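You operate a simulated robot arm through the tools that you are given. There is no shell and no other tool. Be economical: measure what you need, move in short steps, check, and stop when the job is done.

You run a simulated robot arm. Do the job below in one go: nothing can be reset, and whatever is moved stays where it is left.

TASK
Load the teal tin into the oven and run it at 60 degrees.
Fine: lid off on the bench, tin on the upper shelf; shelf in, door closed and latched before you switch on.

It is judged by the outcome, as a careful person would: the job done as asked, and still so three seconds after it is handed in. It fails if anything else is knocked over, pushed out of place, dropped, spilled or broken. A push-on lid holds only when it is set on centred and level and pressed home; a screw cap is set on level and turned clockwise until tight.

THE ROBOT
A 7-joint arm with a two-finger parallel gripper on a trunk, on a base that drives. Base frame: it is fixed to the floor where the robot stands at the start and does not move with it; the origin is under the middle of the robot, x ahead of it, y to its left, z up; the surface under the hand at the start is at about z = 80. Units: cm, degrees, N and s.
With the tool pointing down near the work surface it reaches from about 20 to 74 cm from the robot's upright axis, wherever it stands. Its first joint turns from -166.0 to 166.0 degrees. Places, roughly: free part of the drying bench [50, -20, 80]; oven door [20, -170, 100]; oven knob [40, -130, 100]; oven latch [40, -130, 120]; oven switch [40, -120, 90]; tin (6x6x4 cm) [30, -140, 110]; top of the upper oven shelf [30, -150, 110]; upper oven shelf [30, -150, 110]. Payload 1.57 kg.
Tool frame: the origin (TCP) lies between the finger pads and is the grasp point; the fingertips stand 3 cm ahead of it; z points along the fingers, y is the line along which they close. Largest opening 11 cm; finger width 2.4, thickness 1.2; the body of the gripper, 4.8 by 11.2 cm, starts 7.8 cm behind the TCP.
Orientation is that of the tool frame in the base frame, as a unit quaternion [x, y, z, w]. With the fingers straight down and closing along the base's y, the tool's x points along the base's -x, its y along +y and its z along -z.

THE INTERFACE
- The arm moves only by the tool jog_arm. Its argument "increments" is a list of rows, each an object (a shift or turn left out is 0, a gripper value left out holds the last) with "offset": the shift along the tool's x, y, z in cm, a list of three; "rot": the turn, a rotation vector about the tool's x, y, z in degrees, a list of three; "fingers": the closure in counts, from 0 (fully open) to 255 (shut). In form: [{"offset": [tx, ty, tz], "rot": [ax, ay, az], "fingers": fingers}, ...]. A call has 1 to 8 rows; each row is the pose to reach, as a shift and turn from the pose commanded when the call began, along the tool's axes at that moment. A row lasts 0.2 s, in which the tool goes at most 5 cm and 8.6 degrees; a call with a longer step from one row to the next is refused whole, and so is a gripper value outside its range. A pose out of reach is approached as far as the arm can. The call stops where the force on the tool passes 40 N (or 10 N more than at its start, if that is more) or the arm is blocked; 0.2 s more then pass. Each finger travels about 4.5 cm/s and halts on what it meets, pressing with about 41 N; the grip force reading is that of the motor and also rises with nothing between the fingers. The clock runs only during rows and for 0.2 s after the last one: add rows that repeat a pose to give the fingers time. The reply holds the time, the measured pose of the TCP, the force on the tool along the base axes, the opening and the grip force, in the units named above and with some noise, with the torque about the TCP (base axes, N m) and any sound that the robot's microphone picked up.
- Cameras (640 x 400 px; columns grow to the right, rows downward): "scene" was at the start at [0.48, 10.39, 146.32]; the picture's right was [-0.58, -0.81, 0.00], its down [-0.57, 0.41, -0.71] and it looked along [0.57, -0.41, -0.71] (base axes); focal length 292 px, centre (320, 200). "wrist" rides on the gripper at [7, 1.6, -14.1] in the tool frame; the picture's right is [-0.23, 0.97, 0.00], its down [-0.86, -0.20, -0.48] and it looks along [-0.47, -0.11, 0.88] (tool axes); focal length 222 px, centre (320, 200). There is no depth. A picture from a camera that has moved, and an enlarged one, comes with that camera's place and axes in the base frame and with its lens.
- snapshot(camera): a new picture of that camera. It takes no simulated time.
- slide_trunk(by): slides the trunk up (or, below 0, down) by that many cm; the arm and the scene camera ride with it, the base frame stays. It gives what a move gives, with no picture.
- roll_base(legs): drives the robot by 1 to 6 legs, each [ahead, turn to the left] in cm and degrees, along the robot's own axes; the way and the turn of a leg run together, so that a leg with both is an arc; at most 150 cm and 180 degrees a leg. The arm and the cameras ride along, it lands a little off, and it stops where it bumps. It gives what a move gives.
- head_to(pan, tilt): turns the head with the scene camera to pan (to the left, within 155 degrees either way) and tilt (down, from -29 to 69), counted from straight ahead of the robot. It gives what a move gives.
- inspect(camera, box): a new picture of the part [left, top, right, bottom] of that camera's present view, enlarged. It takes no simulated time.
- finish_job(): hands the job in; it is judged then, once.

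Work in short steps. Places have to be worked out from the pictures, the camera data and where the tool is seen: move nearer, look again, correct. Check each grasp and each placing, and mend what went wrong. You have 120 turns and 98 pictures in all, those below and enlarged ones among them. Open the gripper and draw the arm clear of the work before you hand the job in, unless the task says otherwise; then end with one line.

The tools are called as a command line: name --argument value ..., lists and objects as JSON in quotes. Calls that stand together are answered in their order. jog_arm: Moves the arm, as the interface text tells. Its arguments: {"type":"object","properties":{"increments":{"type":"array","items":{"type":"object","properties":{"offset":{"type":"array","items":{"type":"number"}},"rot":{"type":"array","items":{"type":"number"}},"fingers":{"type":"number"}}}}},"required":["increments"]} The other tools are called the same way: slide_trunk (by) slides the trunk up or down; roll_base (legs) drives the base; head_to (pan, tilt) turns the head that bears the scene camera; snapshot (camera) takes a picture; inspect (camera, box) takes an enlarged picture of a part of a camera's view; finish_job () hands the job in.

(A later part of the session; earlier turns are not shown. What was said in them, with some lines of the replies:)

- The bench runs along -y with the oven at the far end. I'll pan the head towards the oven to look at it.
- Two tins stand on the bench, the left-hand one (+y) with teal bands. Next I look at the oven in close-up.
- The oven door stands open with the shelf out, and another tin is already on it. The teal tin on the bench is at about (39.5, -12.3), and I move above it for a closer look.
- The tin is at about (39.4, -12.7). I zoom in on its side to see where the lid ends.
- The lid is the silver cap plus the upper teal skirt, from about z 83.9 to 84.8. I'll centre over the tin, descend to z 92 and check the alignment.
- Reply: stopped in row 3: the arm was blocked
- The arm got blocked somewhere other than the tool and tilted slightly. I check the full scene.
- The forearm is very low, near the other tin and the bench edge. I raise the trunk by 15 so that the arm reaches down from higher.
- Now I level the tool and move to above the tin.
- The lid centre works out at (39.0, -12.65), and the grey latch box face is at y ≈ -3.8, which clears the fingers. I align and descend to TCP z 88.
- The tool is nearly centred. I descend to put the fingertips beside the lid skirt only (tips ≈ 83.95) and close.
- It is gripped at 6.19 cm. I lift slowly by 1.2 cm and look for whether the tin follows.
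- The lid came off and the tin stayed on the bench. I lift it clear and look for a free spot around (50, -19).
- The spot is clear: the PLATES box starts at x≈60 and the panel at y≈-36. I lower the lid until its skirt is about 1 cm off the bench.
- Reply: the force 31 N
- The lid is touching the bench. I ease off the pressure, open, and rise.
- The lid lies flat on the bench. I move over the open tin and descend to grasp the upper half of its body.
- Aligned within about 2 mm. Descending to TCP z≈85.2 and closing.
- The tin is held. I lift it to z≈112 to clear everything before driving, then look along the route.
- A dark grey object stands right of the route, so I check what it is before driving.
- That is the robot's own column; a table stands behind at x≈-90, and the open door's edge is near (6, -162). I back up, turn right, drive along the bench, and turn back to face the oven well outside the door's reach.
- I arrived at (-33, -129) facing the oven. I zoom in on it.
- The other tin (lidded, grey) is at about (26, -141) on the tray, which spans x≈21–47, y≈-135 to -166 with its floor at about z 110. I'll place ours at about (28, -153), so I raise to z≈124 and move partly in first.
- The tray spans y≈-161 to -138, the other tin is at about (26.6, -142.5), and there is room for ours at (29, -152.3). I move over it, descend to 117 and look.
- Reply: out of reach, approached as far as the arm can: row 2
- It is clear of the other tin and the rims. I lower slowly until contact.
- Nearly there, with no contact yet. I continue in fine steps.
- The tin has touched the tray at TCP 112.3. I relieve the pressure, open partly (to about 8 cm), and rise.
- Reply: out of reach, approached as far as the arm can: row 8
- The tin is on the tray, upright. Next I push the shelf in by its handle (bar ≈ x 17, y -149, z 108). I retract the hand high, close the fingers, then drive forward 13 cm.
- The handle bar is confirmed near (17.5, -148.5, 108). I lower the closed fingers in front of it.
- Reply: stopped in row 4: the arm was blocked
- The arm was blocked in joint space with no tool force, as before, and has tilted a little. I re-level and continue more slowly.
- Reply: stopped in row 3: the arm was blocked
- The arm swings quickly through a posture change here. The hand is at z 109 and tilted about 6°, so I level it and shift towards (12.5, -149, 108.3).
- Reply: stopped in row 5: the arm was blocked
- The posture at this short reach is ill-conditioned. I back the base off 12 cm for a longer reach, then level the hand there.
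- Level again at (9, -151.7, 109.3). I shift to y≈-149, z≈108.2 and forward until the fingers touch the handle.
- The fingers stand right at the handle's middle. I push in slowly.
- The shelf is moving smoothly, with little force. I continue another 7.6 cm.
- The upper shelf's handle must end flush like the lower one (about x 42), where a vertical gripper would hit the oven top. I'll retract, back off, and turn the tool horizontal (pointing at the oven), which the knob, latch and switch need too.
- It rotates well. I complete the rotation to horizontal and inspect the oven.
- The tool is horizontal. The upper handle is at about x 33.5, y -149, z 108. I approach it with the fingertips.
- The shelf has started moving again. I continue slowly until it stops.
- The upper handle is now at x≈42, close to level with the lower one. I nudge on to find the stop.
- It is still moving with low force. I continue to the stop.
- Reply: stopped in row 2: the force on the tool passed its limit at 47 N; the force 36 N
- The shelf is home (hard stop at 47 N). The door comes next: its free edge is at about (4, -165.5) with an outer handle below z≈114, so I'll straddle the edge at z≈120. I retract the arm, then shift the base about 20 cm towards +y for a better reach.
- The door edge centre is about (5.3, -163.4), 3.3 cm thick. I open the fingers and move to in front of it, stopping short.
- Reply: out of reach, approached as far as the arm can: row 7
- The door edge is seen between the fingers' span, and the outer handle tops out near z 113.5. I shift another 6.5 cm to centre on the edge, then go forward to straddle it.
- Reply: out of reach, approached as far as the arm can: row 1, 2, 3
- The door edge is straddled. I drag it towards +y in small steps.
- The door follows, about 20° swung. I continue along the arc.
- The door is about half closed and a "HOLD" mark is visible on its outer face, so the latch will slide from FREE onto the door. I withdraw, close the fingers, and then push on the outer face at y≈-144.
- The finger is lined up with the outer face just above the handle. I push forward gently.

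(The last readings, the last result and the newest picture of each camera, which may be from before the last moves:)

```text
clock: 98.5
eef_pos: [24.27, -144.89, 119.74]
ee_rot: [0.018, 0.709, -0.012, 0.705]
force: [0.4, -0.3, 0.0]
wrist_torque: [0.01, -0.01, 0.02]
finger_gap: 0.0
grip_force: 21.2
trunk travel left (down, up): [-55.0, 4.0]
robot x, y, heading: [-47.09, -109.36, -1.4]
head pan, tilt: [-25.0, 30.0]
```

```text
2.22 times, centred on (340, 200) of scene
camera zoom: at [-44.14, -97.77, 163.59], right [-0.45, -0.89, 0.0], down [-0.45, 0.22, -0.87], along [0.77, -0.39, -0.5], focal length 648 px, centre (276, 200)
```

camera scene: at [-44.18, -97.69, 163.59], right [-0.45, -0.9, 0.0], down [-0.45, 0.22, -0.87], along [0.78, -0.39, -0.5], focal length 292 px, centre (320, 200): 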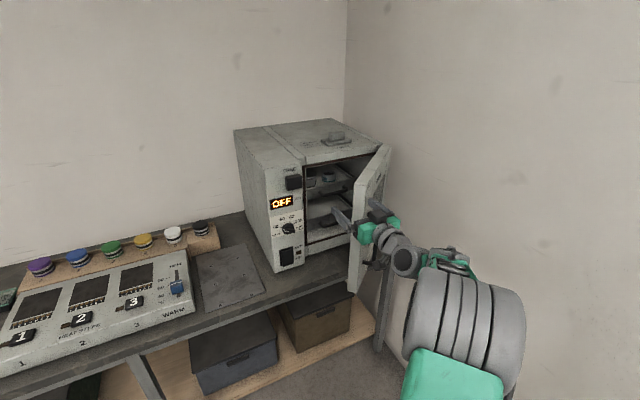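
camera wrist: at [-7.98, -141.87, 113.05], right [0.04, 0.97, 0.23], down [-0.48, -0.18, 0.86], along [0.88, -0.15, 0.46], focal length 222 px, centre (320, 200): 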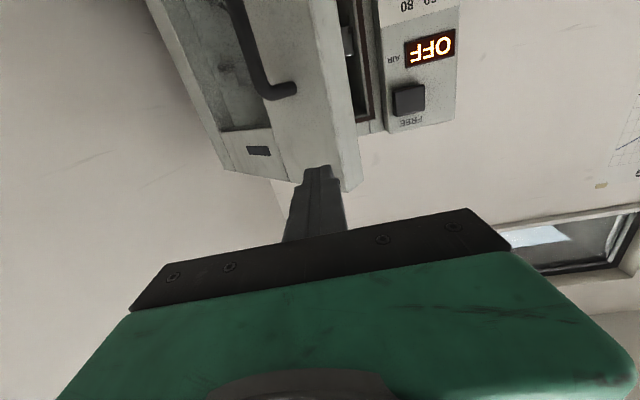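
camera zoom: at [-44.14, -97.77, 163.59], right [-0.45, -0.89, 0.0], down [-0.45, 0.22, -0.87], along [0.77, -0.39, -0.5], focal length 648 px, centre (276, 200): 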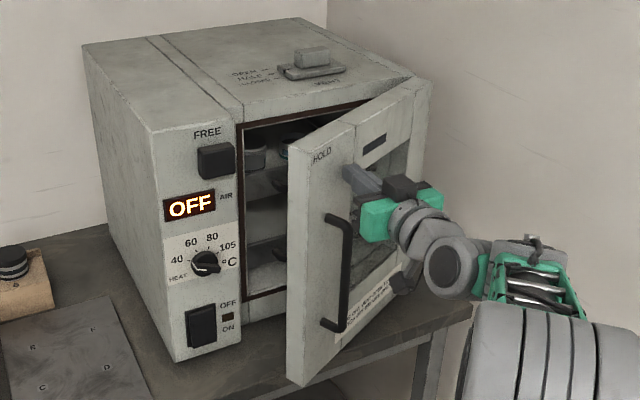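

The door is closing well. I push on with smaller steps to the end.

jog_arm --increments '[{"offset": [0, 0, 2]}, {"offset": [0, 0, 4]}, {"offset": [0, 0, 6]}, {"offset": [0, 0, 7.5]}, {"offset": [0, 0, 9]}, {"offset": [0, 0, 10]}, {"offset": [0, 0, 11]}, {"offset": [0, 0, 12]}]'

inspect --camera "scene" --box '[220, 110, 460, 290]'

```text
clock: 100.3
eef_pos: [36.04, -145.42, 119.78]
ee_rot: [0.017, 0.709, -0.012, 0.705]
force: [-4.4, 0.0, -0.6]
wrist_torque: [-0.02, -0.02, 0.06]
finger_gap: 0.0
grip_force: 21.0
trunk travel left (down, up): [-55.0, 4.0]
robot x, y, heading: [-46.2, -109.1, -1.4]
head pan, tilt: [-25.0, 30.0]
```

```text
2.22 times, centred on (340, 200) of scene
camera zoom: at [-44.24, -97.73, 163.59], right [-0.45, -0.89, 0.0], down [-0.45, 0.22, -0.87], along [0.77, -0.39, -0.5], focal length 648 px, centre (276, 200)
```

zoom: 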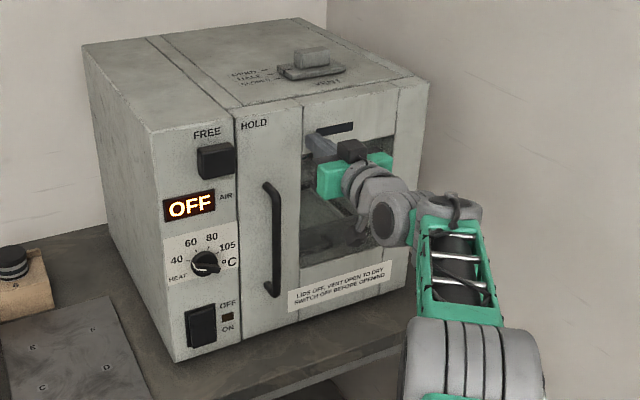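

It looks closed, and a notice reads "LIDS OFF, VENT OPEN TO DRY / SWITCH OFF BEFORE OPENING". I press lightly to make sure the door is home, then read the vent setting.

jog_arm --increments '[{"offset": [0, 0, 0.4]}, {"offset": [0, 0, 0.8]}, {"offset": [0, 0, 1.2]}, {"offset": [0, 0, 1.6]}]'

inspect --camera "scene" --box '[290, 115, 360, 160]'

inspect --camera "scene" --box '[270, 155, 340, 275]'

```text
clock: 100.9
eef_pos: [36.2, -145.33, 119.82]
ee_rot: [0.018, 0.71, -0.012, 0.704]
force: [-30.3, 8.9, 1.1]
wrist_torque: [0.04, -0.23, 0.51]
finger_gap: 0.01
grip_force: 21.5
trunk travel left (down, up): [-55.0, 4.0]
robot x, y, heading: [-46.69, -108.92, -1.8]
head pan, tilt: [-25.0, 30.0]
stopped in row 2: the force on the tool passed its limit at 45 N (the readings are from after the stop); the commanded pose is now the measured one
```

```text
8.89 times, centred on (325, 138) of scene
camera zoom: at [-44.78, -97.53, 163.59], right [-0.45, -0.89, 0.0], down [-0.44, 0.22, -0.87], along [0.78, -0.39, -0.5], focal length 2593 px, centre (276, 756)
```

zoom: 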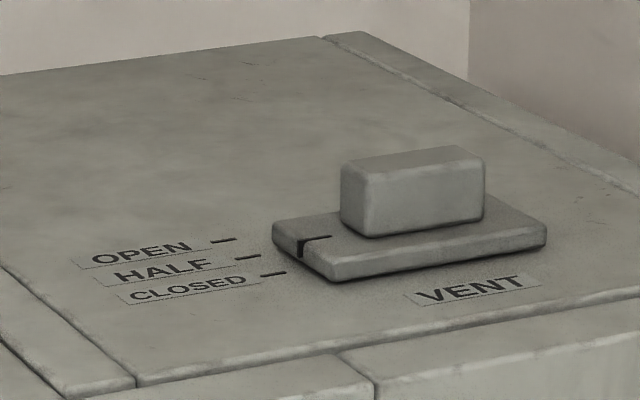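

```text
3.33 times, centred on (305, 215) of scene
camera zoom: at [-44.78, -97.53, 163.59], right [-0.45, -0.89, 0.0], down [-0.44, 0.22, -0.87], along [0.78, -0.39, -0.5], focal length 972 px, centre (370, 150)
```

zoom: 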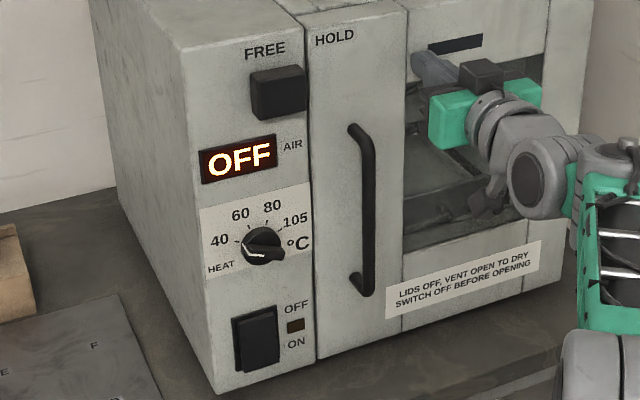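

The door is home (firm stop). The vent stands at HALF and the job doesn't mention it, so I leave it as found. Next is the latch: its block is centred at about (38.5, -128.8, 119.8) and slides towards HOLD by about 7 cm. I retract and move to its +y side.

jog_arm --increments '[{"offset": [0, 0, -4]}, {"offset": [0, 0, -9], "rot": [-1.2, 0, 0]}, {"offset": [0, 4.5, -10], "rot": [-2.4, 0, 0]}, {"offset": [0, 9, -10], "rot": [-2.4, 0, 0]}, {"offset": [0, 13.5, -10], "rot": [-2.4, 0, 0]}, {"offset": [0, 18, -10], "rot": [-2.4, 0, 0]}, {"offset": [0, 22.5, -10], "rot": [-2.4, 0, 0]}, {"offset": [0, 25, -10], "rot": [-2.4, 0, 0]}]'

snapshot --camera "wrist"

inspect --camera "scene" --box '[220, 110, 460, 290]'

```text
clock: 102.7
eef_pos: [27.85, -119.73, 119.67]
ee_rot: [0.004, 0.711, 0.003, 0.703]
force: [0.1, 0.1, -0.2]
wrist_torque: [-0.02, 0.03, -0.04]
finger_gap: 0.01
grip_force: 21.4
trunk travel left (down, up): [-55.0, 4.0]
robot x, y, heading: [-46.84, -109.09, -1.5]
head pan, tilt: [-25.0, 30.0]
```

```text
23 pictures are left
camera wrist: at [13.7, -118.06, 112.86], right [0.0, 0.97, 0.24], down [-0.47, -0.21, 0.86], along [0.88, -0.11, 0.46], focal length 222 px, centre (320, 200)
```

wrist: 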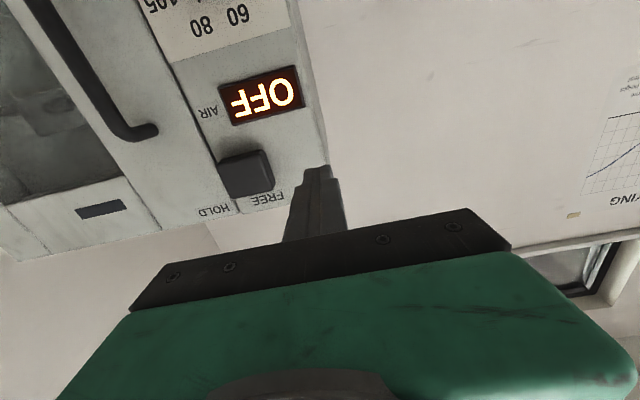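

```text
2.22 times, centred on (340, 200) of scene
camera zoom: at [-44.23, -97.69, 163.59], right [-0.45, -0.89, 0.0], down [-0.45, 0.22, -0.87], along [0.77, -0.39, -0.5], focal length 648 px, centre (276, 200)
```

zoom: 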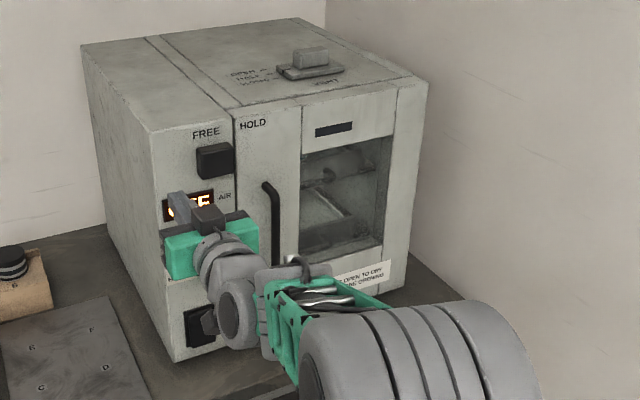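

The block is confirmed at (38, -128.8, 120). I move the fingertip in beside it (tip x≈38.3) and then push towards -y.

jog_arm --increments '[{"offset": [0, -2, 4]}, {"offset": [0, -2.3, 7.5]}, {"offset": [0, -2.3, 7.5]}, {"offset": [0, -3.5, 7.5]}, {"offset": [0, -4.7, 7.5]}, {"offset": [0, -5.9, 7.5]}, {"offset": [0, -7.1, 7.5]}, {"offset": [0, -8.3, 7.5]}]'

inspect --camera "scene" --box '[250, 130, 370, 220]'

```text
clock: 104.5
eef_pos: [35.13, -128.54, 119.48]
ee_rot: [0.005, 0.712, 0.003, 0.703]
force: [-0.4, 0.5, -1.2]
wrist_torque: [0.02, -0.03, 0.01]
finger_gap: 0.0
grip_force: 21.2
trunk travel left (down, up): [-55.0, 4.0]
robot x, y, heading: [-46.97, -109.33, -1.8]
head pan, tilt: [-25.0, 30.0]
```

```text
4.44 times, centred on (310, 175) of scene
camera zoom: at [-44.21, -97.77, 163.59], right [-0.45, -0.89, 0.0], down [-0.45, 0.22, -0.87], along [0.77, -0.39, -0.5], focal length 1296 px, centre (364, 311)
```

zoom: 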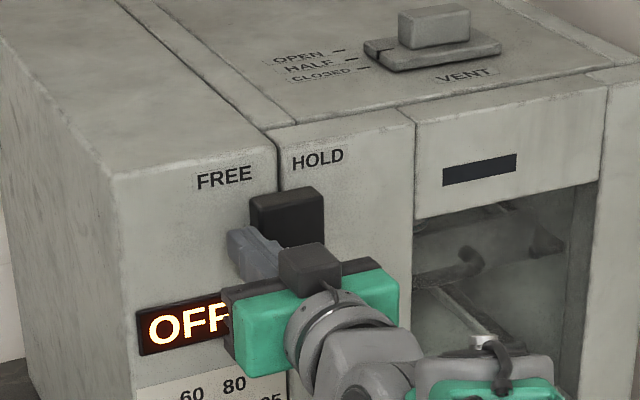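

The latch block is sliding towards HOLD. I continue to its end stop.

jog_arm --increments '[{"offset": [0, -0.8, 0]}, {"offset": [0, -1.6, 0]}, {"offset": [0, -2.4, 0]}, {"offset": [0, -3.2, 0]}, {"offset": [0, -4, 0]}, {"offset": [0, -4.8, 0]}, {"offset": [0, -5.6, 0]}]'

inspect --camera "scene" --box '[250, 130, 370, 220]'

```text
clock: 105.3
eef_pos: [35.17, -128.71, 119.46]
ee_rot: [-0.004, 0.711, 0.014, 0.703]
force: [-10.0, 19.1, 1.6]
wrist_torque: [-0.22, -0.12, 0.22]
finger_gap: 0.0
grip_force: 21.7
trunk travel left (down, up): [-55.0, 4.0]
robot x, y, heading: [-46.47, -109.2, -0.9]
head pan, tilt: [-25.0, 30.0]
stopped in row 3: the force on the tool passed its limit at 45 N (the readings are from after the stop); the commanded pose is now the measured one
```

```text
4.44 times, centred on (310, 175) of scene
camera zoom: at [-44.66, -97.48, 163.58], right [-0.44, -0.9, 0.0], down [-0.45, 0.22, -0.87], along [0.78, -0.38, -0.5], focal length 1296 px, centre (364, 311)
```

zoom: 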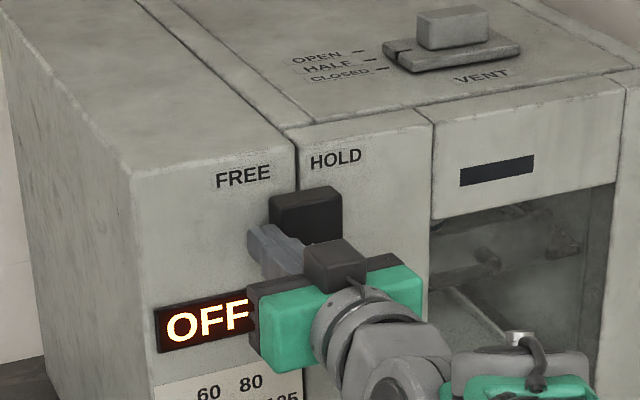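

The latch stopped firmly with the block across the seam, overlapping the door. I retract and verify up close.

jog_arm --increments '[{"offset": [0, 0.6, 0]}, {"offset": [0, 1, -3]}, {"offset": [0, 1, -8]}, {"offset": [0, 1, -13]}, {"offset": [-4, 1, -16]}, {"offset": [-4, 1, -16]}]'

inspect --camera "scene" --box '[260, 140, 360, 220]'

snapshot --camera "wrist"

```text
clock: 106.7
eef_pos: [19.38, -128.66, 123.51]
ee_rot: [-0.002, 0.712, 0.012, 0.702]
force: [-1.3, -0.3, 0.0]
wrist_torque: [-0.02, 0.02, -0.01]
finger_gap: 0.02
grip_force: 21.4
trunk travel left (down, up): [-55.0, 4.0]
robot x, y, heading: [-46.4, -109.1, -1.2]
head pan, tilt: [-25.0, 30.0]
```

```text
5.00 times, centred on (310, 180) of scene
camera zoom: at [-44.37, -97.68, 163.59], right [-0.44, -0.9, 0.0], down [-0.45, 0.22, -0.87], along [0.78, -0.38, -0.5], focal length 1458 px, centre (370, 300)
```

zoom: 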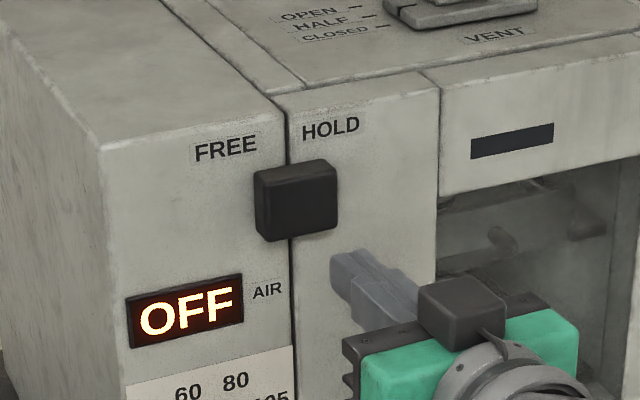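

```text
18 pictures are left
camera wrist: at [5.09, -127.2, 116.83], right [-0.01, 0.97, 0.24], down [-0.46, -0.22, 0.86], along [0.89, -0.1, 0.45], focal length 222 px, centre (320, 200)
```

wrist: 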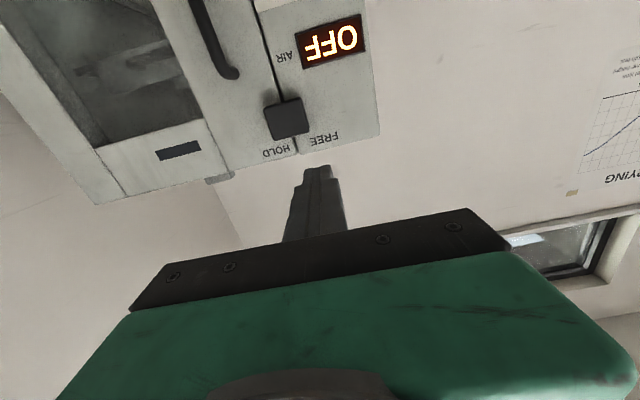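

The latch block now spans panel and door at its stop. Next is the knob, at about (39, -126, 101.4): I move the hand in front of it and look at the pointer.

jog_arm --increments '[{"offset": [4, 1, 0]}, {"offset": [8.5, 2.5, 0]}, {"offset": [13, 2.7, 0]}, {"offset": [17, 2.7, 0]}, {"offset": [20, 2.7, 1]}, {"offset": [22, 2.7, 2], "fingers": 0}, {"offset": [22, 2.7, 2], "fingers": 0}, {"offset": [22, 2.7, 2], "fingers": 0}]'

inspect --camera "wrist" --box '[240, 40, 440, 180]'

```text
clock: 108.5
eef_pos: [20.9, -125.76, 101.72]
ee_rot: [-0.001, 0.712, 0.011, 0.702]
force: [-0.6, -1.1, 0.3]
wrist_torque: [0.03, -0.02, -0.03]
finger_gap: 6.77
grip_force: 0.0
trunk travel left (down, up): [-55.0, 4.0]
robot x, y, heading: [-46.75, -109.21, -1.1]
head pan, tilt: [-25.0, 30.0]
```

```text
2.86 times, centred on (340, 110) of wrist
camera zoom: at [6.61, -124.35, 94.86], right [-0.01, 0.97, 0.24], down [-0.46, -0.22, 0.86], along [0.89, -0.1, 0.45], focal length 635 px, centre (263, 457)
```

zoom: 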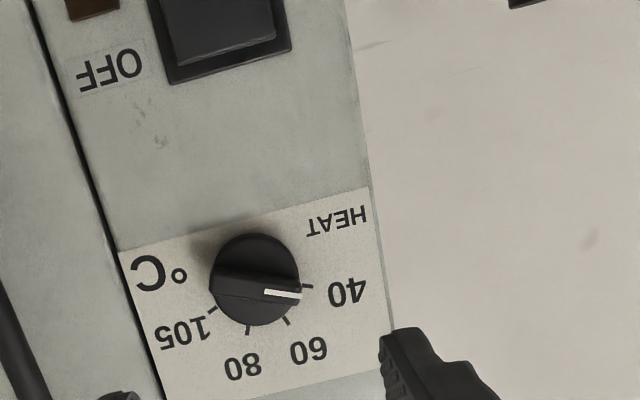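

The pointer is at 40 (about 26° above horizontal), and the 60 mark is 45° clockwise. Knob axis ≈ y -125.9, z 101.5. I level the tool and roll it -64° so the fingers close across the pointer bar.

jog_arm --increments '[{"offset": [0.2, -0.1, 0], "rot": [0.97, -0.8, -0.8], "fingers": 140}, {"offset": [0.2, -0.1, 0], "rot": [0.97, -0.8, -0.8], "fingers": 140}, {"offset": [0.2, -0.1, 0], "rot": [0.97, -0.8, -0.8], "fingers": 140}]'

jog_arm --increments '[{"rot": [0, 0, -8.5]}, {"rot": [0, 0, -17]}, {"rot": [0, 0, -25.5]}, {"rot": [0, 0, -34]}, {"rot": [0, 0, -42.5]}, {"rot": [0, 0, -51]}, {"rot": [0, 0, -59]}, {"rot": [0, 0, -64]}]'

snapshot --camera "wrist"

```text
clock: 109.3
eef_pos: [20.93, -125.76, 101.29]
ee_rot: [0.0, 0.707, 0.0, 0.707]
force: [-0.2, 0.2, -0.6]
wrist_torque: [0.02, 0.0, 0.01]
finger_gap: 4.95
grip_force: 0.0
trunk travel left (down, up): [-55.0, 4.0]
robot x, y, heading: [-46.8, -109.19, -1.2]
head pan, tilt: [-25.0, 30.0]
```

```text
clock: 111.1
eef_pos: [21.04, -125.69, 101.29]
ee_rot: [-0.376, 0.599, -0.375, 0.599]
force: [0.0, -0.7, -0.3]
wrist_torque: [0.01, 0.01, 0.04]
finger_gap: 4.93
grip_force: 0.1
trunk travel left (down, up): [-55.0, 4.0]
robot x, y, heading: [-46.54, -109.08, -1.1]
head pan, tilt: [-25.0, 30.0]
```

```text
16 pictures are left
camera wrist: at [6.82, -131.25, 96.81], right [0.0, 0.63, -0.78], down [-0.48, 0.68, 0.55], along [0.88, 0.37, 0.3], focal length 222 px, centre (320, 200)
```

wrist: 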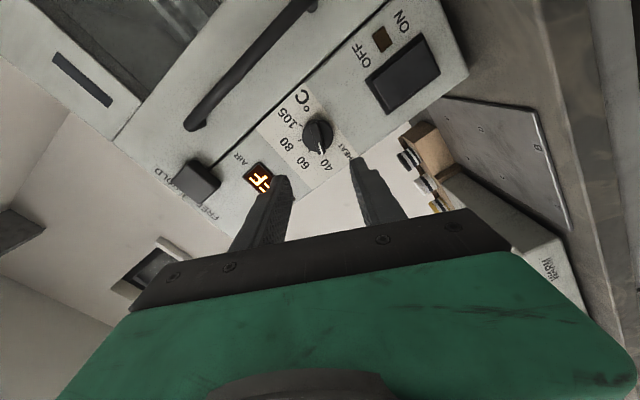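

Aligned: the bar sits between the fingers. I narrow the gap to about 3.5 cm, advance, and close to test whether the bar is caught.

jog_arm --increments '[{"offset": [0.2, -0.15, 4], "fingers": 174}, {"offset": [0.2, -0.15, 8], "fingers": 174}, {"offset": [0.2, -0.15, 11], "fingers": 174}, {"offset": [0.2, -0.15, 13], "fingers": 174}, {"offset": [0.2, -0.15, 14], "fingers": 174}, {"offset": [0.2, -0.15, 14.5], "fingers": 174}]'

jog_arm --increments '[{"offset": [0, 0, 0.3]}, {"offset": [0, 0, 0.6]}, {"offset": [0, 0, 0.6], "fingers": 255}, {"offset": [0, 0, 0.6], "fingers": 255}, {"offset": [0, 0, 0.6], "fingers": 255}]'

snapshot --camera "wrist"

```text
clock: 112.5
eef_pos: [35.08, -126.11, 101.44]
ee_rot: [-0.375, 0.601, -0.374, 0.599]
force: [-28.0, 3.6, 0.0]
wrist_torque: [-0.02, -0.32, -0.37]
finger_gap: 3.39
grip_force: 0.1
trunk travel left (down, up): [-55.0, 4.0]
robot x, y, heading: [-46.42, -109.33, -1.1]
head pan, tilt: [-25.0, 30.0]
```

```text
clock: 112.9
eef_pos: [35.14, -125.95, 101.33]
ee_rot: [-0.374, 0.6, -0.374, 0.6]
force: [-28.7, 7.1, 5.4]
wrist_torque: [-0.05, -0.56, -0.3]
finger_gap: 3.68
grip_force: 1.1
trunk travel left (down, up): [-55.0, 4.0]
robot x, y, heading: [-46.81, -109.32, -1.2]
head pan, tilt: [-25.0, 30.0]
stopped in row 1: the force on the tool passed its limit at 44 N (the readings are from after the stop); the commanded pose is now the measured one
```

```text
15 pictures are left
camera wrist: at [20.91, -131.47, 96.82], right [0.0, 0.63, -0.77], down [-0.48, 0.68, 0.56], along [0.88, 0.37, 0.3], focal length 222 px, centre (320, 200)
```

wrist: 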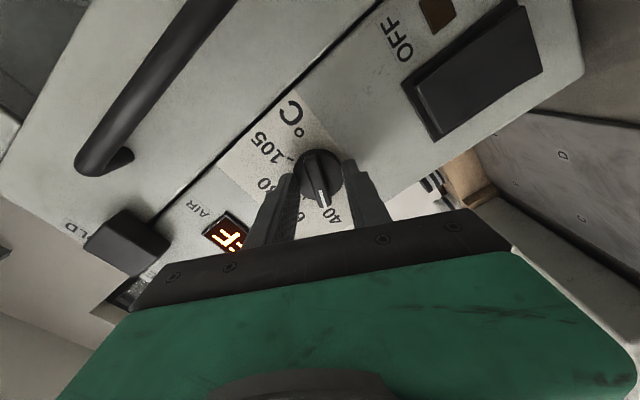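

The fingertips rest on the knob's base disc with the bar between them. I back off 0.4 cm and close on the bar.

jog_arm --increments '[{"offset": [0, 0, -0.5]}, {"offset": [0, 0, -0.5]}, {"offset": [0, 0, -0.5], "fingers": 255}, {"offset": [0, 0, -0.5], "fingers": 255}, {"offset": [0, 0, -0.5], "fingers": 255}, {"offset": [0, 0, -0.5], "fingers": 255}]'

```text
clock: 114.3
eef_pos: [34.95, -126.1, 101.31]
ee_rot: [-0.373, 0.601, -0.375, 0.6]
force: [8.3, -6.8, 10.6]
wrist_torque: [0.01, -0.05, -0.73]
finger_gap: 1.2
grip_force: 29.4
trunk travel left (down, up): [-55.0, 4.0]
robot x, y, heading: [-46.79, -109.05, -1.2]
head pan, tilt: [-25.0, 30.0]
```

The bar is gripped (1.2 cm). I turn it clockwise about 43° towards 60.

jog_arm --increments '[{"offset": [0, -0.1, 0], "rot": [0, 0, 7]}, {"offset": [0, -0.1, 0], "rot": [0, 0, 14]}, {"offset": [0, -0.1, 0], "rot": [0, 0, 21]}, {"offset": [0, -0.1, 0], "rot": [0, 0, 28]}, {"offset": [0, -0.1, 0], "rot": [0, 0, 35]}, {"offset": [0, -0.1, 0], "rot": [0, 0, 43]}, {"offset": [0, -0.1, 0], "rot": [0, 0, 43]}]'

inspect --camera "wrist" --box '[220, 60, 420, 230]'

```text
clock: 115.9
eef_pos: [34.93, -126.03, 101.19]
ee_rot: [-0.129, 0.696, -0.127, 0.695]
force: [13.1, -0.8, 16.4]
wrist_torque: [0.01, -0.84, -0.13]
finger_gap: 1.2
grip_force: 29.7
trunk travel left (down, up): [-55.0, 4.0]
robot x, y, heading: [-46.91, -108.93, -1.3]
head pan, tilt: [-25.0, 30.0]
```

```text
2.35 times, centred on (320, 145) of wrist
camera zoom: at [20.81, -126.97, 94.22], right [0.0, 0.99, -0.13], down [-0.48, 0.12, 0.87], along [0.88, 0.06, 0.47], focal length 523 px, centre (320, 329)
```

zoom: 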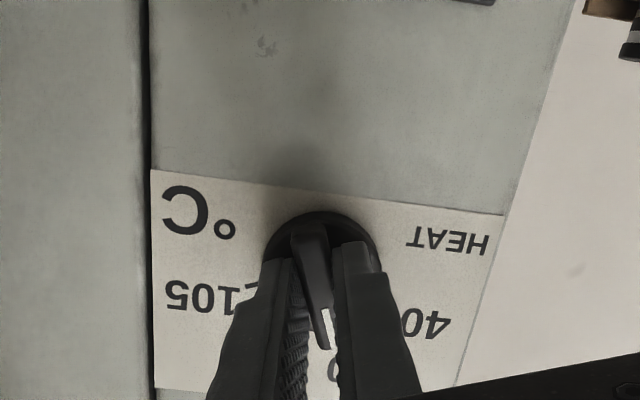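

The knob has turned with the tool (bar now near 69°). I release, retract, and check the pointer against the mark.

jog_arm --increments '[{"offset": [0, 0, 0], "fingers": 150}, {"offset": [0, 0, 0], "fingers": 150}, {"offset": [0, 0, 0], "fingers": 150}, {"offset": [0, 0, -4], "fingers": 150}, {"offset": [0, 0, -9], "fingers": 150}, {"offset": [0, 0, -14], "fingers": 150}, {"offset": [0, 0, -14], "fingers": 150}]'

inspect --camera "wrist" --box '[220, 40, 420, 180]'

```text
clock: 117.5
eef_pos: [20.94, -125.95, 101.27]
ee_rot: [-0.128, 0.697, -0.127, 0.694]
force: [0.0, 0.2, -0.3]
wrist_torque: [-0.01, -0.01, 0.01]
finger_gap: 4.53
grip_force: 0.1
trunk travel left (down, up): [-55.0, 4.0]
robot x, y, heading: [-46.57, -109.09, -1.2]
head pan, tilt: [-25.0, 30.0]
```

```text
2.86 times, centred on (320, 110) of wrist
camera zoom: at [6.82, -126.9, 94.28], right [0.0, 0.99, -0.13], down [-0.47, 0.12, 0.87], along [0.88, 0.06, 0.47], focal length 635 px, centre (320, 457)
```

zoom: 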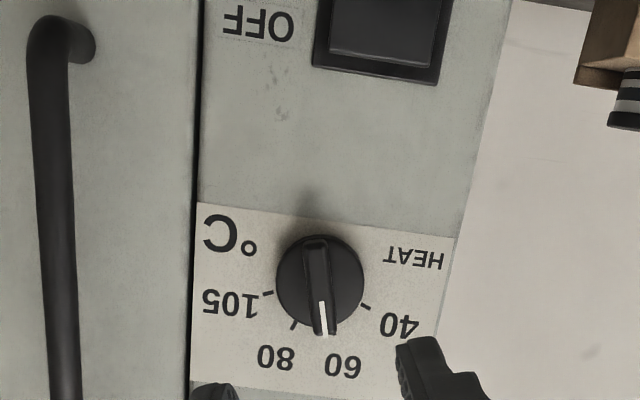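

By my projection the pointer may be a few degrees past 60, so I cross-check from the scene camera.

inspect --camera "scene" --box '[265, 195, 325, 270]'

```text
5.33 times, centred on (295, 232) of scene
camera zoom: at [-44.42, -97.71, 163.59], right [-0.44, -0.9, 0.0], down [-0.45, 0.22, -0.87], along [0.78, -0.38, -0.5], focal length 1556 px, centre (453, 27)
```

zoom: 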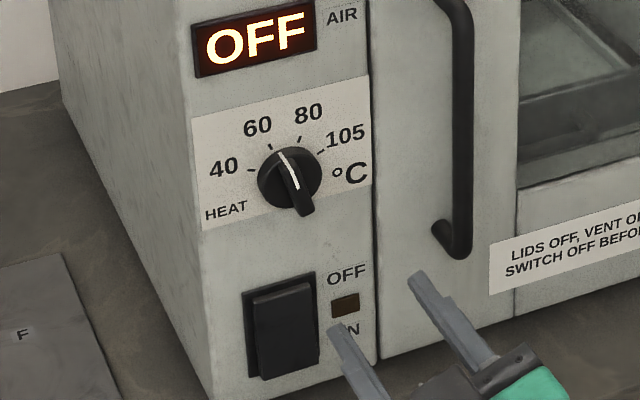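

Both views put the pointer about 5° past the 60 mark. I regrip it and turn back about 5.5°.

jog_arm --increments '[{"offset": [0, 0, 4], "fingers": 174}, {"offset": [0, 0, 8], "fingers": 174}, {"offset": [0, 0, 12], "fingers": 174}, {"offset": [0, 0, 13.9], "fingers": 174}, {"offset": [0, 0, 13.9], "fingers": 174}, {"offset": [0, 0, 13.9], "fingers": 255}, {"offset": [0, 0, 13.9], "fingers": 255}, {"offset": [0, 0, 13.9], "fingers": 255}]'

jog_arm --increments '[{"rot": [0, 0, 0]}, {"rot": [0, 0, -2.5]}, {"rot": [0, 0, -5.5]}, {"rot": [0, 0, -5.5]}, {"rot": [0, 0, -5.5], "fingers": 150}, {"rot": [0, 0, -5.5], "fingers": 150}, {"rot": [0, 0, -5.5], "fingers": 150}]'

jog_arm --increments '[{"offset": [0, 0, -4]}, {"offset": [0, 0, -9]}, {"offset": [0, 0, -14]}, {"offset": [0, 0, -14]}]'

inspect --camera "scene" --box '[270, 200, 315, 250]'

```text
clock: 119.3
eef_pos: [34.91, -126.02, 101.17]
ee_rot: [-0.128, 0.698, -0.128, 0.693]
force: [0.5, 0.8, -2.2]
wrist_torque: [-0.03, 0.0, -0.3]
finger_gap: 1.18
grip_force: 27.5
trunk travel left (down, up): [-55.0, 4.0]
robot x, y, heading: [-46.32, -109.62, -1.2]
head pan, tilt: [-25.0, 30.0]
```

```text
clock: 120.9
eef_pos: [34.86, -126.12, 101.28]
ee_rot: [-0.16, 0.69, -0.161, 0.687]
force: [0.0, 0.8, 0.1]
wrist_torque: [0.0, -0.03, -0.01]
finger_gap: 4.53
grip_force: 0.1
trunk travel left (down, up): [-55.0, 4.0]
robot x, y, heading: [-47.03, -109.41, -1.2]
head pan, tilt: [-25.0, 30.0]
```

```text
clock: 121.9
eef_pos: [20.45, -125.97, 101.36]
ee_rot: [-0.161, 0.69, -0.162, 0.687]
force: [0.1, 0.0, -0.2]
wrist_torque: [0.0, -0.02, -0.04]
finger_gap: 4.52
grip_force: 0.0
trunk travel left (down, up): [-55.0, 4.0]
robot x, y, heading: [-46.89, -108.79, -1.5]
head pan, tilt: [-25.0, 30.0]
```

```text
8.00 times, centred on (292, 225) of scene
camera zoom: at [-44.42, -97.7, 163.59], right [-0.44, -0.9, 0.0], down [-0.45, 0.22, -0.87], along [0.78, -0.38, -0.5], focal length 2333 px, centre (540, 0)
```

zoom: 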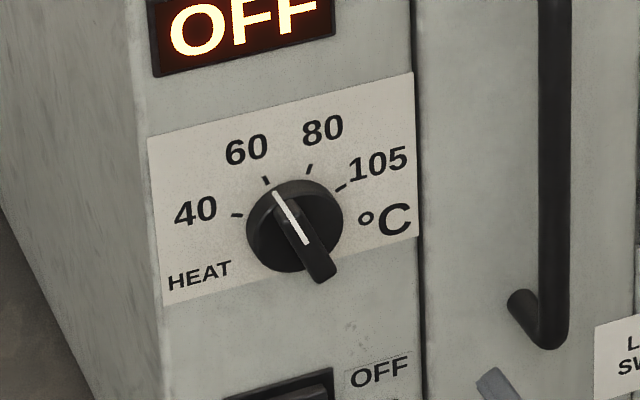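

The pointer now lies on the 60 mark (measured 67–68°, with the mark at 67.5°). For the switch I press its ON (lower) half with a tool pitched 45° down, to clear the bench. I undo the roll, close the fingers, pitch, and drive forward a little.

jog_arm --increments '[{"rot": [0, 0, 7], "fingers": 255}, {"rot": [0, 0, 14], "fingers": 255}, {"rot": [0, 0, 21], "fingers": 255}, {"rot": [0, 0, 26.3], "fingers": 255}, {"rot": [0, 0, 26.3], "fingers": 255}]'

jog_arm --increments '[{"rot": [0, 8, 0]}, {"rot": [0, 16, 0]}, {"rot": [0, 24, 0]}, {"rot": [0, 32, 0]}, {"rot": [0, 40, 0]}, {"rot": [0, 45, 0]}, {"rot": [0, 45, 0]}]'

roll_base --legs '[[7, 0]]'

snapshot --camera "wrist"

```text
clock: 123.1
eef_pos: [20.86, -126.11, 101.3]
ee_rot: [0.0, 0.709, 0.0, 0.705]
force: [0.2, 0.3, 0.4]
wrist_torque: [0.0, 0.02, 0.03]
finger_gap: 0.02
grip_force: 21.2
trunk travel left (down, up): [-55.0, 4.0]
robot x, y, heading: [-46.43, -109.03, -1.1]
head pan, tilt: [-25.0, 30.0]
```

```text
clock: 124.7
eef_pos: [20.92, -126.11, 101.16]
ee_rot: [0.002, 0.925, -0.001, 0.379]
force: [0.1, 0.2, -0.4]
wrist_torque: [-0.04, 0.01, 0.01]
finger_gap: 0.01
grip_force: 21.6
trunk travel left (down, up): [-55.0, 4.0]
robot x, y, heading: [-46.56, -109.32, -1.2]
head pan, tilt: [-25.0, 30.0]
```

```text
clock: 125.7
eef_pos: [27.92, -126.25, 101.07]
ee_rot: [0.001, 0.925, 0.0, 0.381]
force: [0.0, -1.1, -0.6]
wrist_torque: [-0.02, -0.02, -0.01]
finger_gap: 0.01
grip_force: 20.6
trunk travel left (down, up): [-55.0, 4.0]
robot x, y, heading: [-39.64, -109.54, -1.2]
head pan, tilt: [-25.0, 30.0]
```

```text
10 pictures are left
camera wrist: at [13.05, -124.67, 106.33], right [0.16, 0.97, 0.16], down [0.27, -0.2, 0.94], along [0.95, -0.11, -0.3], focal length 222 px, centre (320, 200)
```

wrist: 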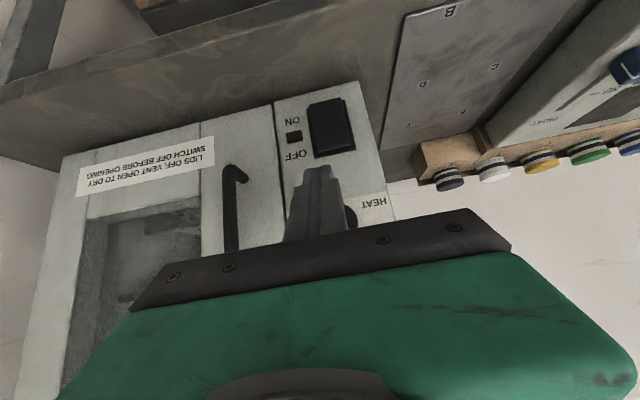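

The rocker spans z≈84–92 at y≈-124.5, with ON at the lower end. I bring the fingertip in front of the lower half.

jog_arm --increments '[{"offset": [2, 0.5, 3]}, {"offset": [4.4, 1, 5.8]}, {"offset": [6.6, 1.65, 8.7]}, {"offset": [8.7, 1.65, 11.5]}, {"offset": [8.7, 1.65, 11.5]}]'

inspect --camera "wrist" --box '[220, 80, 440, 230]'

```text
clock: 126.9
eef_pos: [30.15, -124.54, 86.73]
ee_rot: [0.001, 0.925, -0.001, 0.381]
force: [-0.6, -1.2, -0.9]
wrist_torque: [0.04, -0.03, -0.02]
finger_gap: 0.03
grip_force: 21.3
trunk travel left (down, up): [-55.0, 4.0]
robot x, y, heading: [-39.93, -109.8, -1.2]
head pan, tilt: [-25.0, 30.0]
```

```text
2.67 times, centred on (330, 155) of wrist
camera zoom: at [15.24, -122.93, 91.91], right [0.16, 0.97, 0.16], down [0.27, -0.2, 0.94], along [0.95, -0.11, -0.3], focal length 592 px, centre (293, 320)
```

zoom: 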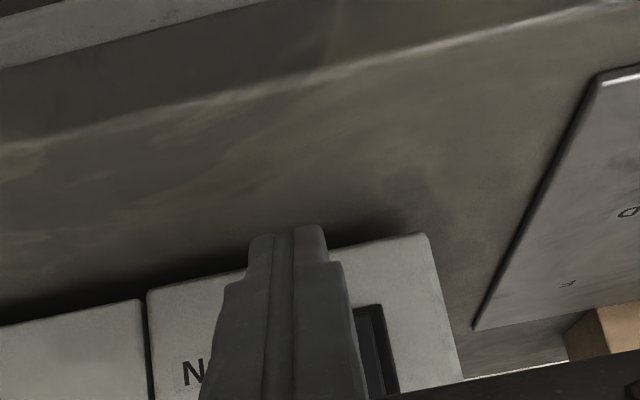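

Lined up. I push forward along +x until it switches.

jog_arm --increments '[{"offset": [-1.4, 0, 1.4]}, {"offset": [-2.8, 0, 2.8]}, {"offset": [-3.5, 0, 3.5]}, {"offset": [-3.9, 0, 3.9]}, {"offset": [-4.3, 0, 4.3]}, {"offset": [-4.7, 0, 4.7]}, {"offset": [-5.1, 0, 5.1]}, {"offset": [-5.5, 0, 5.5]}]'

inspect --camera "scene" --box '[255, 180, 345, 270]'

```text
clock: 128.2
eef_pos: [35.47, -124.86, 86.35]
ee_rot: [0.004, 0.927, 0.0, 0.375]
force: [-2.8, 0.3, -2.0]
wrist_torque: [-0.03, -0.38, -0.04]
finger_gap: 0.02
grip_force: 21.8
trunk travel left (down, up): [-55.0, 4.0]
robot x, y, heading: [-39.7, -109.34, -1.2]
head pan, tilt: [-25.0, 30.0]
stopped in row 6: the force on the tool passed its limit at 45 N (the readings are from after the stop); the commanded pose is now the measured one
```

```text
4.44 times, centred on (300, 225) of scene
camera zoom: at [-37.68, -97.83, 163.59], right [-0.44, -0.9, 0.0], down [-0.45, 0.22, -0.87], along [0.78, -0.38, -0.5], focal length 1296 px, centre (409, 89)
```

zoom: 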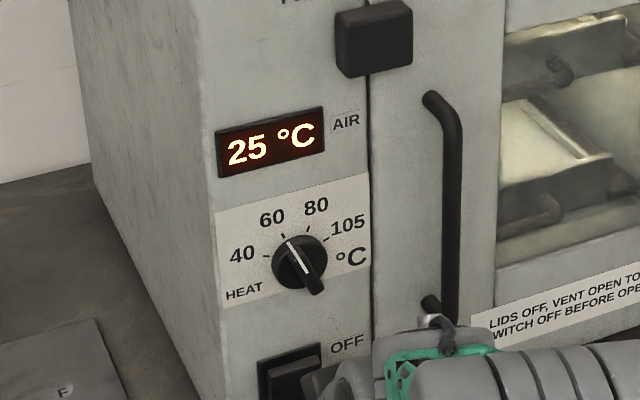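

The oven is on: it shows 25 °C air and the inside is lit. I draw the hand back and up, clear of the oven.

jog_arm --increments '[{"offset": [2, 0, -2]}, {"offset": [5, 0, -5]}, {"offset": [8, 0, -8]}, {"offset": [8, 0, -12]}, {"offset": [8, 0, -16]}, {"offset": [8, 0, -20]}, {"offset": [8, 0, -20], "fingers": 0}, {"offset": [8, 0, -20], "fingers": 0}]'

roll_base --legs '[[-8, 0]]'

snapshot --camera "scene"

inspect --camera "scene" --box '[225, 110, 405, 280]'

```text
clock: 130.0
eef_pos: [16.0, -124.46, 95.35]
ee_rot: [0.002, 0.927, 0.001, 0.375]
force: [-0.1, 0.1, 0.3]
wrist_torque: [-0.02, 0.01, -0.01]
finger_gap: 4.98
grip_force: 0.0
trunk travel left (down, up): [-55.0, 4.0]
robot x, y, heading: [-39.4, -109.14, -1.0]
head pan, tilt: [-25.0, 30.0]
```

```text
clock: 131.0
eef_pos: [8.06, -124.51, 95.34]
ee_rot: [0.002, 0.927, 0.001, 0.376]
force: [0.8, 0.3, 0.0]
wrist_torque: [0.0, -0.07, 0.03]
finger_gap: 11.02
grip_force: 0.0
trunk travel left (down, up): [-55.0, 4.0]
robot x, y, heading: [-47.65, -109.16, -1.3]
head pan, tilt: [-25.0, 30.0]
```

```text
7 pictures are left
camera scene: at [-45.39, -97.66, 163.59], right [-0.44, -0.9, 0.0], down [-0.45, 0.22, -0.87], along [0.78, -0.38, -0.5], focal length 292 px, centre (320, 200)
```

scene: 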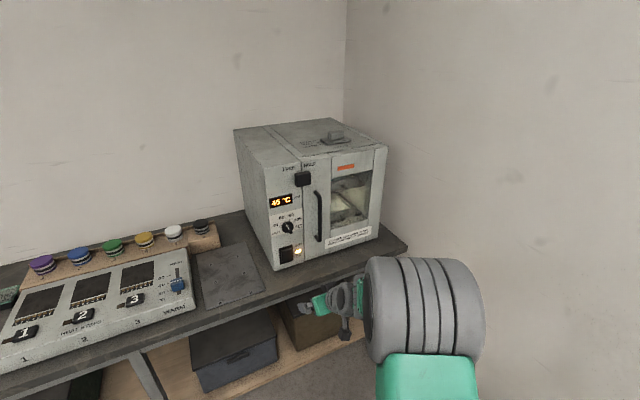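

```text
2.35 times, centred on (315, 195) of scene
camera zoom: at [-45.39, -97.66, 163.59], right [-0.44, -0.9, 0.0], down [-0.45, 0.22, -0.87], along [0.78, -0.38, -0.5], focal length 686 px, centre (332, 212)
```

zoom: 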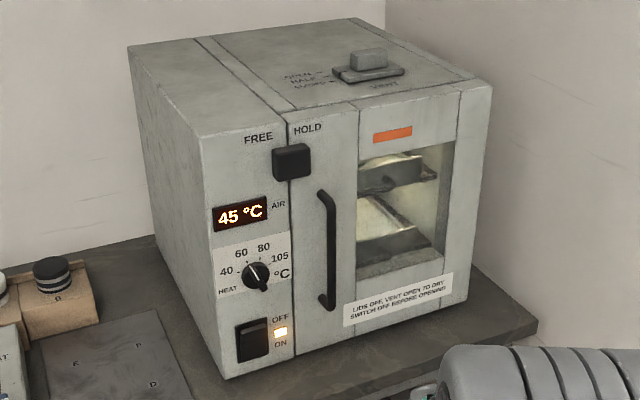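

The temperature is rising (45 °C) and the indicators are lit. I let some time pass to see where it settles.

jog_arm --increments '[{"offset": [0, 0, -1]}, {"offset": [0, 0, -1]}, {"offset": [0, 0, -1]}, {"offset": [0, 0, -1]}, {"offset": [0, 0, -1]}, {"offset": [0, 0, -1]}, {"offset": [0, 0, -1]}, {"offset": [0, 0, -1]}]'

jog_arm --increments '[{"offset": [0, 0, 0]}, {"offset": [0, 0, 0]}, {"offset": [0, 0, 0]}, {"offset": [0, 0, 0]}, {"offset": [0, 0, 0]}, {"offset": [0, 0, 0]}, {"offset": [0, 0, 0]}, {"offset": [0, 0, 0]}]'

inspect --camera "scene" --box '[260, 150, 400, 270]'

```text
clock: 132.8
eef_pos: [7.3, -124.55, 95.92]
ee_rot: [0.003, 0.927, 0.0, 0.376]
force: [-0.5, 0.1, 0.3]
wrist_torque: [-0.01, 0.0, -0.02]
finger_gap: 10.99
grip_force: 0.0
trunk travel left (down, up): [-55.0, 4.0]
robot x, y, heading: [-47.77, -109.24, -1.2]
head pan, tilt: [-25.0, 30.0]
```

```text
clock: 134.6
eef_pos: [7.31, -124.54, 96.01]
ee_rot: [0.002, 0.927, 0.001, 0.376]
force: [0.4, -0.7, -0.4]
wrist_torque: [-0.01, -0.03, 0.01]
finger_gap: 11.01
grip_force: 0.0
trunk travel left (down, up): [-55.0, 4.0]
robot x, y, heading: [-47.74, -109.31, -1.2]
head pan, tilt: [-25.0, 30.0]
```

```text
3.33 times, centred on (330, 210) of scene
camera zoom: at [-45.3, -97.67, 163.59], right [-0.44, -0.9, 0.0], down [-0.45, 0.22, -0.87], along [0.78, -0.38, -0.5], focal length 972 px, centre (287, 167)
```

zoom: 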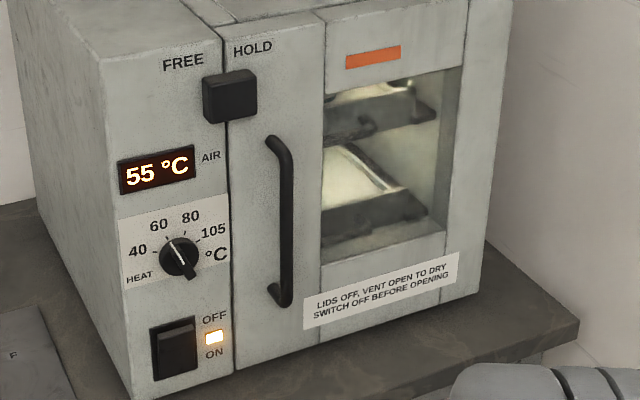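

It has climbed to 55 °C. I wait a little more and check the final value, and glance at the bench with the lid.

jog_arm --increments '[{"offset": [0, 0, 0]}, {"offset": [0, 0, 0]}, {"offset": [0, 0, 0]}, {"offset": [0, 0, 0]}, {"offset": [0, 0, 0]}, {"offset": [0, 0, 0]}, {"offset": [0, 0, 0]}, {"offset": [0, 0, 0]}]'

jog_arm --increments '[{"offset": [0, 0, 0]}, {"offset": [0, 0, 0]}, {"offset": [0, 0, 0]}, {"offset": [0, 0, 0]}, {"offset": [0, 0, 0]}, {"offset": [0, 0, 0]}, {"offset": [0, 0, 0]}, {"offset": [0, 0, 0]}]'

jog_arm --increments '[{"offset": [0, 0, 0]}, {"offset": [0, 0, 0]}, {"offset": [0, 0, 0]}, {"offset": [0, 0, 0]}, {"offset": [0, 0, 0]}, {"offset": [0, 0, 0]}, {"offset": [0, 0, 0]}, {"offset": [0, 0, 0]}]'

inspect --camera "scene" --box '[260, 150, 400, 270]'

head_to --pan 45 --tilt 25

snapshot --camera "scene"

```text
clock: 136.4
eef_pos: [7.35, -124.61, 95.99]
ee_rot: [0.003, 0.927, 0.0, 0.376]
force: [-0.5, 0.3, -0.3]
wrist_torque: [-0.01, -0.01, 0.02]
finger_gap: 11.01
grip_force: 0.0
trunk travel left (down, up): [-55.0, 4.0]
robot x, y, heading: [-47.79, -108.86, -1.4]
head pan, tilt: [-25.0, 30.0]
```

```text
clock: 138.2
eef_pos: [7.41, -124.59, 95.99]
ee_rot: [0.002, 0.927, 0.0, 0.375]
force: [0.9, 0.1, -0.5]
wrist_torque: [0.02, 0.01, 0.05]
finger_gap: 10.99
grip_force: 0.0
trunk travel left (down, up): [-55.0, 4.0]
robot x, y, heading: [-47.64, -108.97, -1.5]
head pan, tilt: [-25.0, 30.0]
```

```text
clock: 140.0
eef_pos: [7.29, -124.54, 95.96]
ee_rot: [0.003, 0.927, 0.001, 0.375]
force: [-0.1, -0.3, 0.6]
wrist_torque: [0.02, 0.01, 0.01]
finger_gap: 10.98
grip_force: 0.1
trunk travel left (down, up): [-55.0, 4.0]
robot x, y, heading: [-47.74, -109.33, -1.5]
head pan, tilt: [-25.0, 30.0]
```

```text
3.33 times, centred on (330, 210) of scene
camera zoom: at [-45.3, -97.66, 163.59], right [-0.44, -0.9, 0.0], down [-0.45, 0.22, -0.87], along [0.78, -0.38, -0.5], focal length 972 px, centre (287, 167)
```

zoom: 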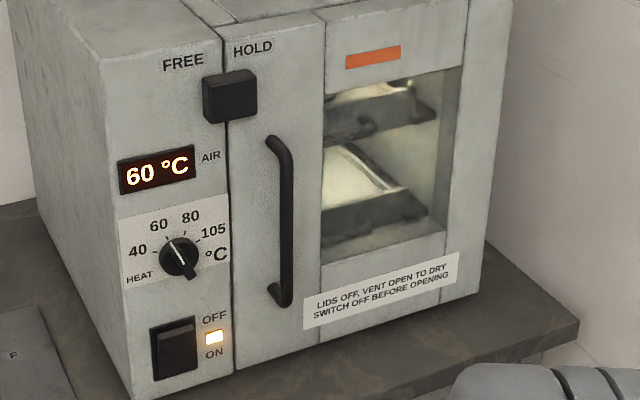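

```text
clock: 141.4
eef_pos: [7.28, -124.44, 96.1]
ee_rot: [0.003, 0.927, 0.0, 0.376]
force: [-0.6, -0.3, 0.5]
wrist_torque: [-0.01, 0.02, -0.01]
finger_gap: 11.0
grip_force: 0.0
trunk travel left (down, up): [-55.0, 4.0]
robot x, y, heading: [-47.68, -109.41, -1.5]
head pan, tilt: [45.0, 25.0]
```

```text
3 pictures are left
camera scene: at [-46.72, -87.3, 164.39], right [0.69, -0.72, 0.0], down [-0.31, -0.29, -0.91], along [0.66, 0.62, -0.42], focal length 292 px, centre (320, 200)
```

scene: 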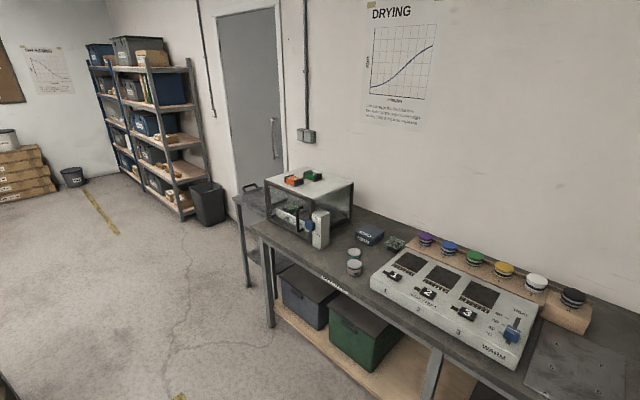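

It settled at 60 °C. There is a DRYING poster with text, which I read in case it bears on the vent.

inspect --camera "scene" --box '[362, 85, 432, 135]'

inspect --camera "scene" --box '[320, 215, 420, 285]'

```text
8.00 times, centred on (397, 110) of scene
camera zoom: at [-46.72, -87.3, 164.39], right [0.69, -0.72, 0.0], down [-0.31, -0.29, -0.91], along [0.66, 0.62, -0.42], focal length 2333 px, centre (-296, 920)
```

zoom: 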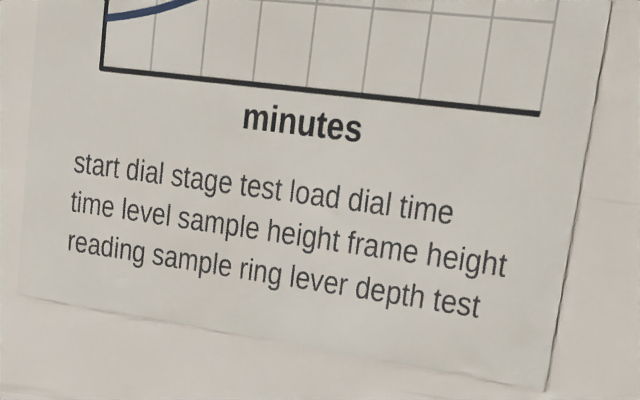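

```text
5.71 times, centred on (370, 250) of scene
camera zoom: at [-46.72, -87.3, 164.39], right [0.69, -0.72, 0.0], down [-0.31, -0.29, -0.91], along [0.66, 0.62, -0.42], focal length 1667 px, centre (34, -86)
```

zoom: 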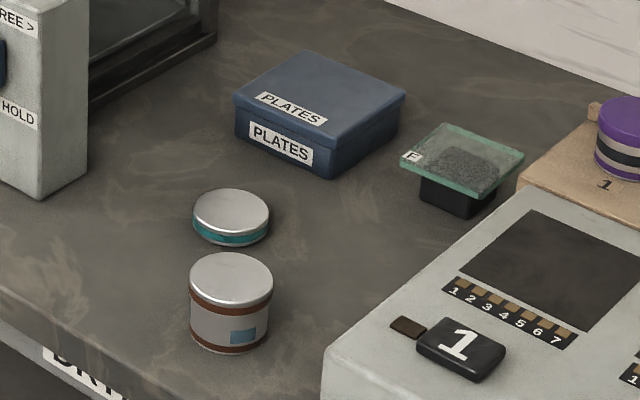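

The oven reads 60 °C with the door latched, and the lid lies on the bench beside the undisturbed tins. The arm is clear with the gripper open, so I hand the job in.

finish_job

```text
The job is handed in.
```

The teal tin is on the oven's upper shelf and its lid is on the bench; the shelf is in, the door is closed and latched, and the oven is on and reading 60 °C. I left the vent at HALF as found because you didn't mention it, though the notice on the door says to open it for drying.
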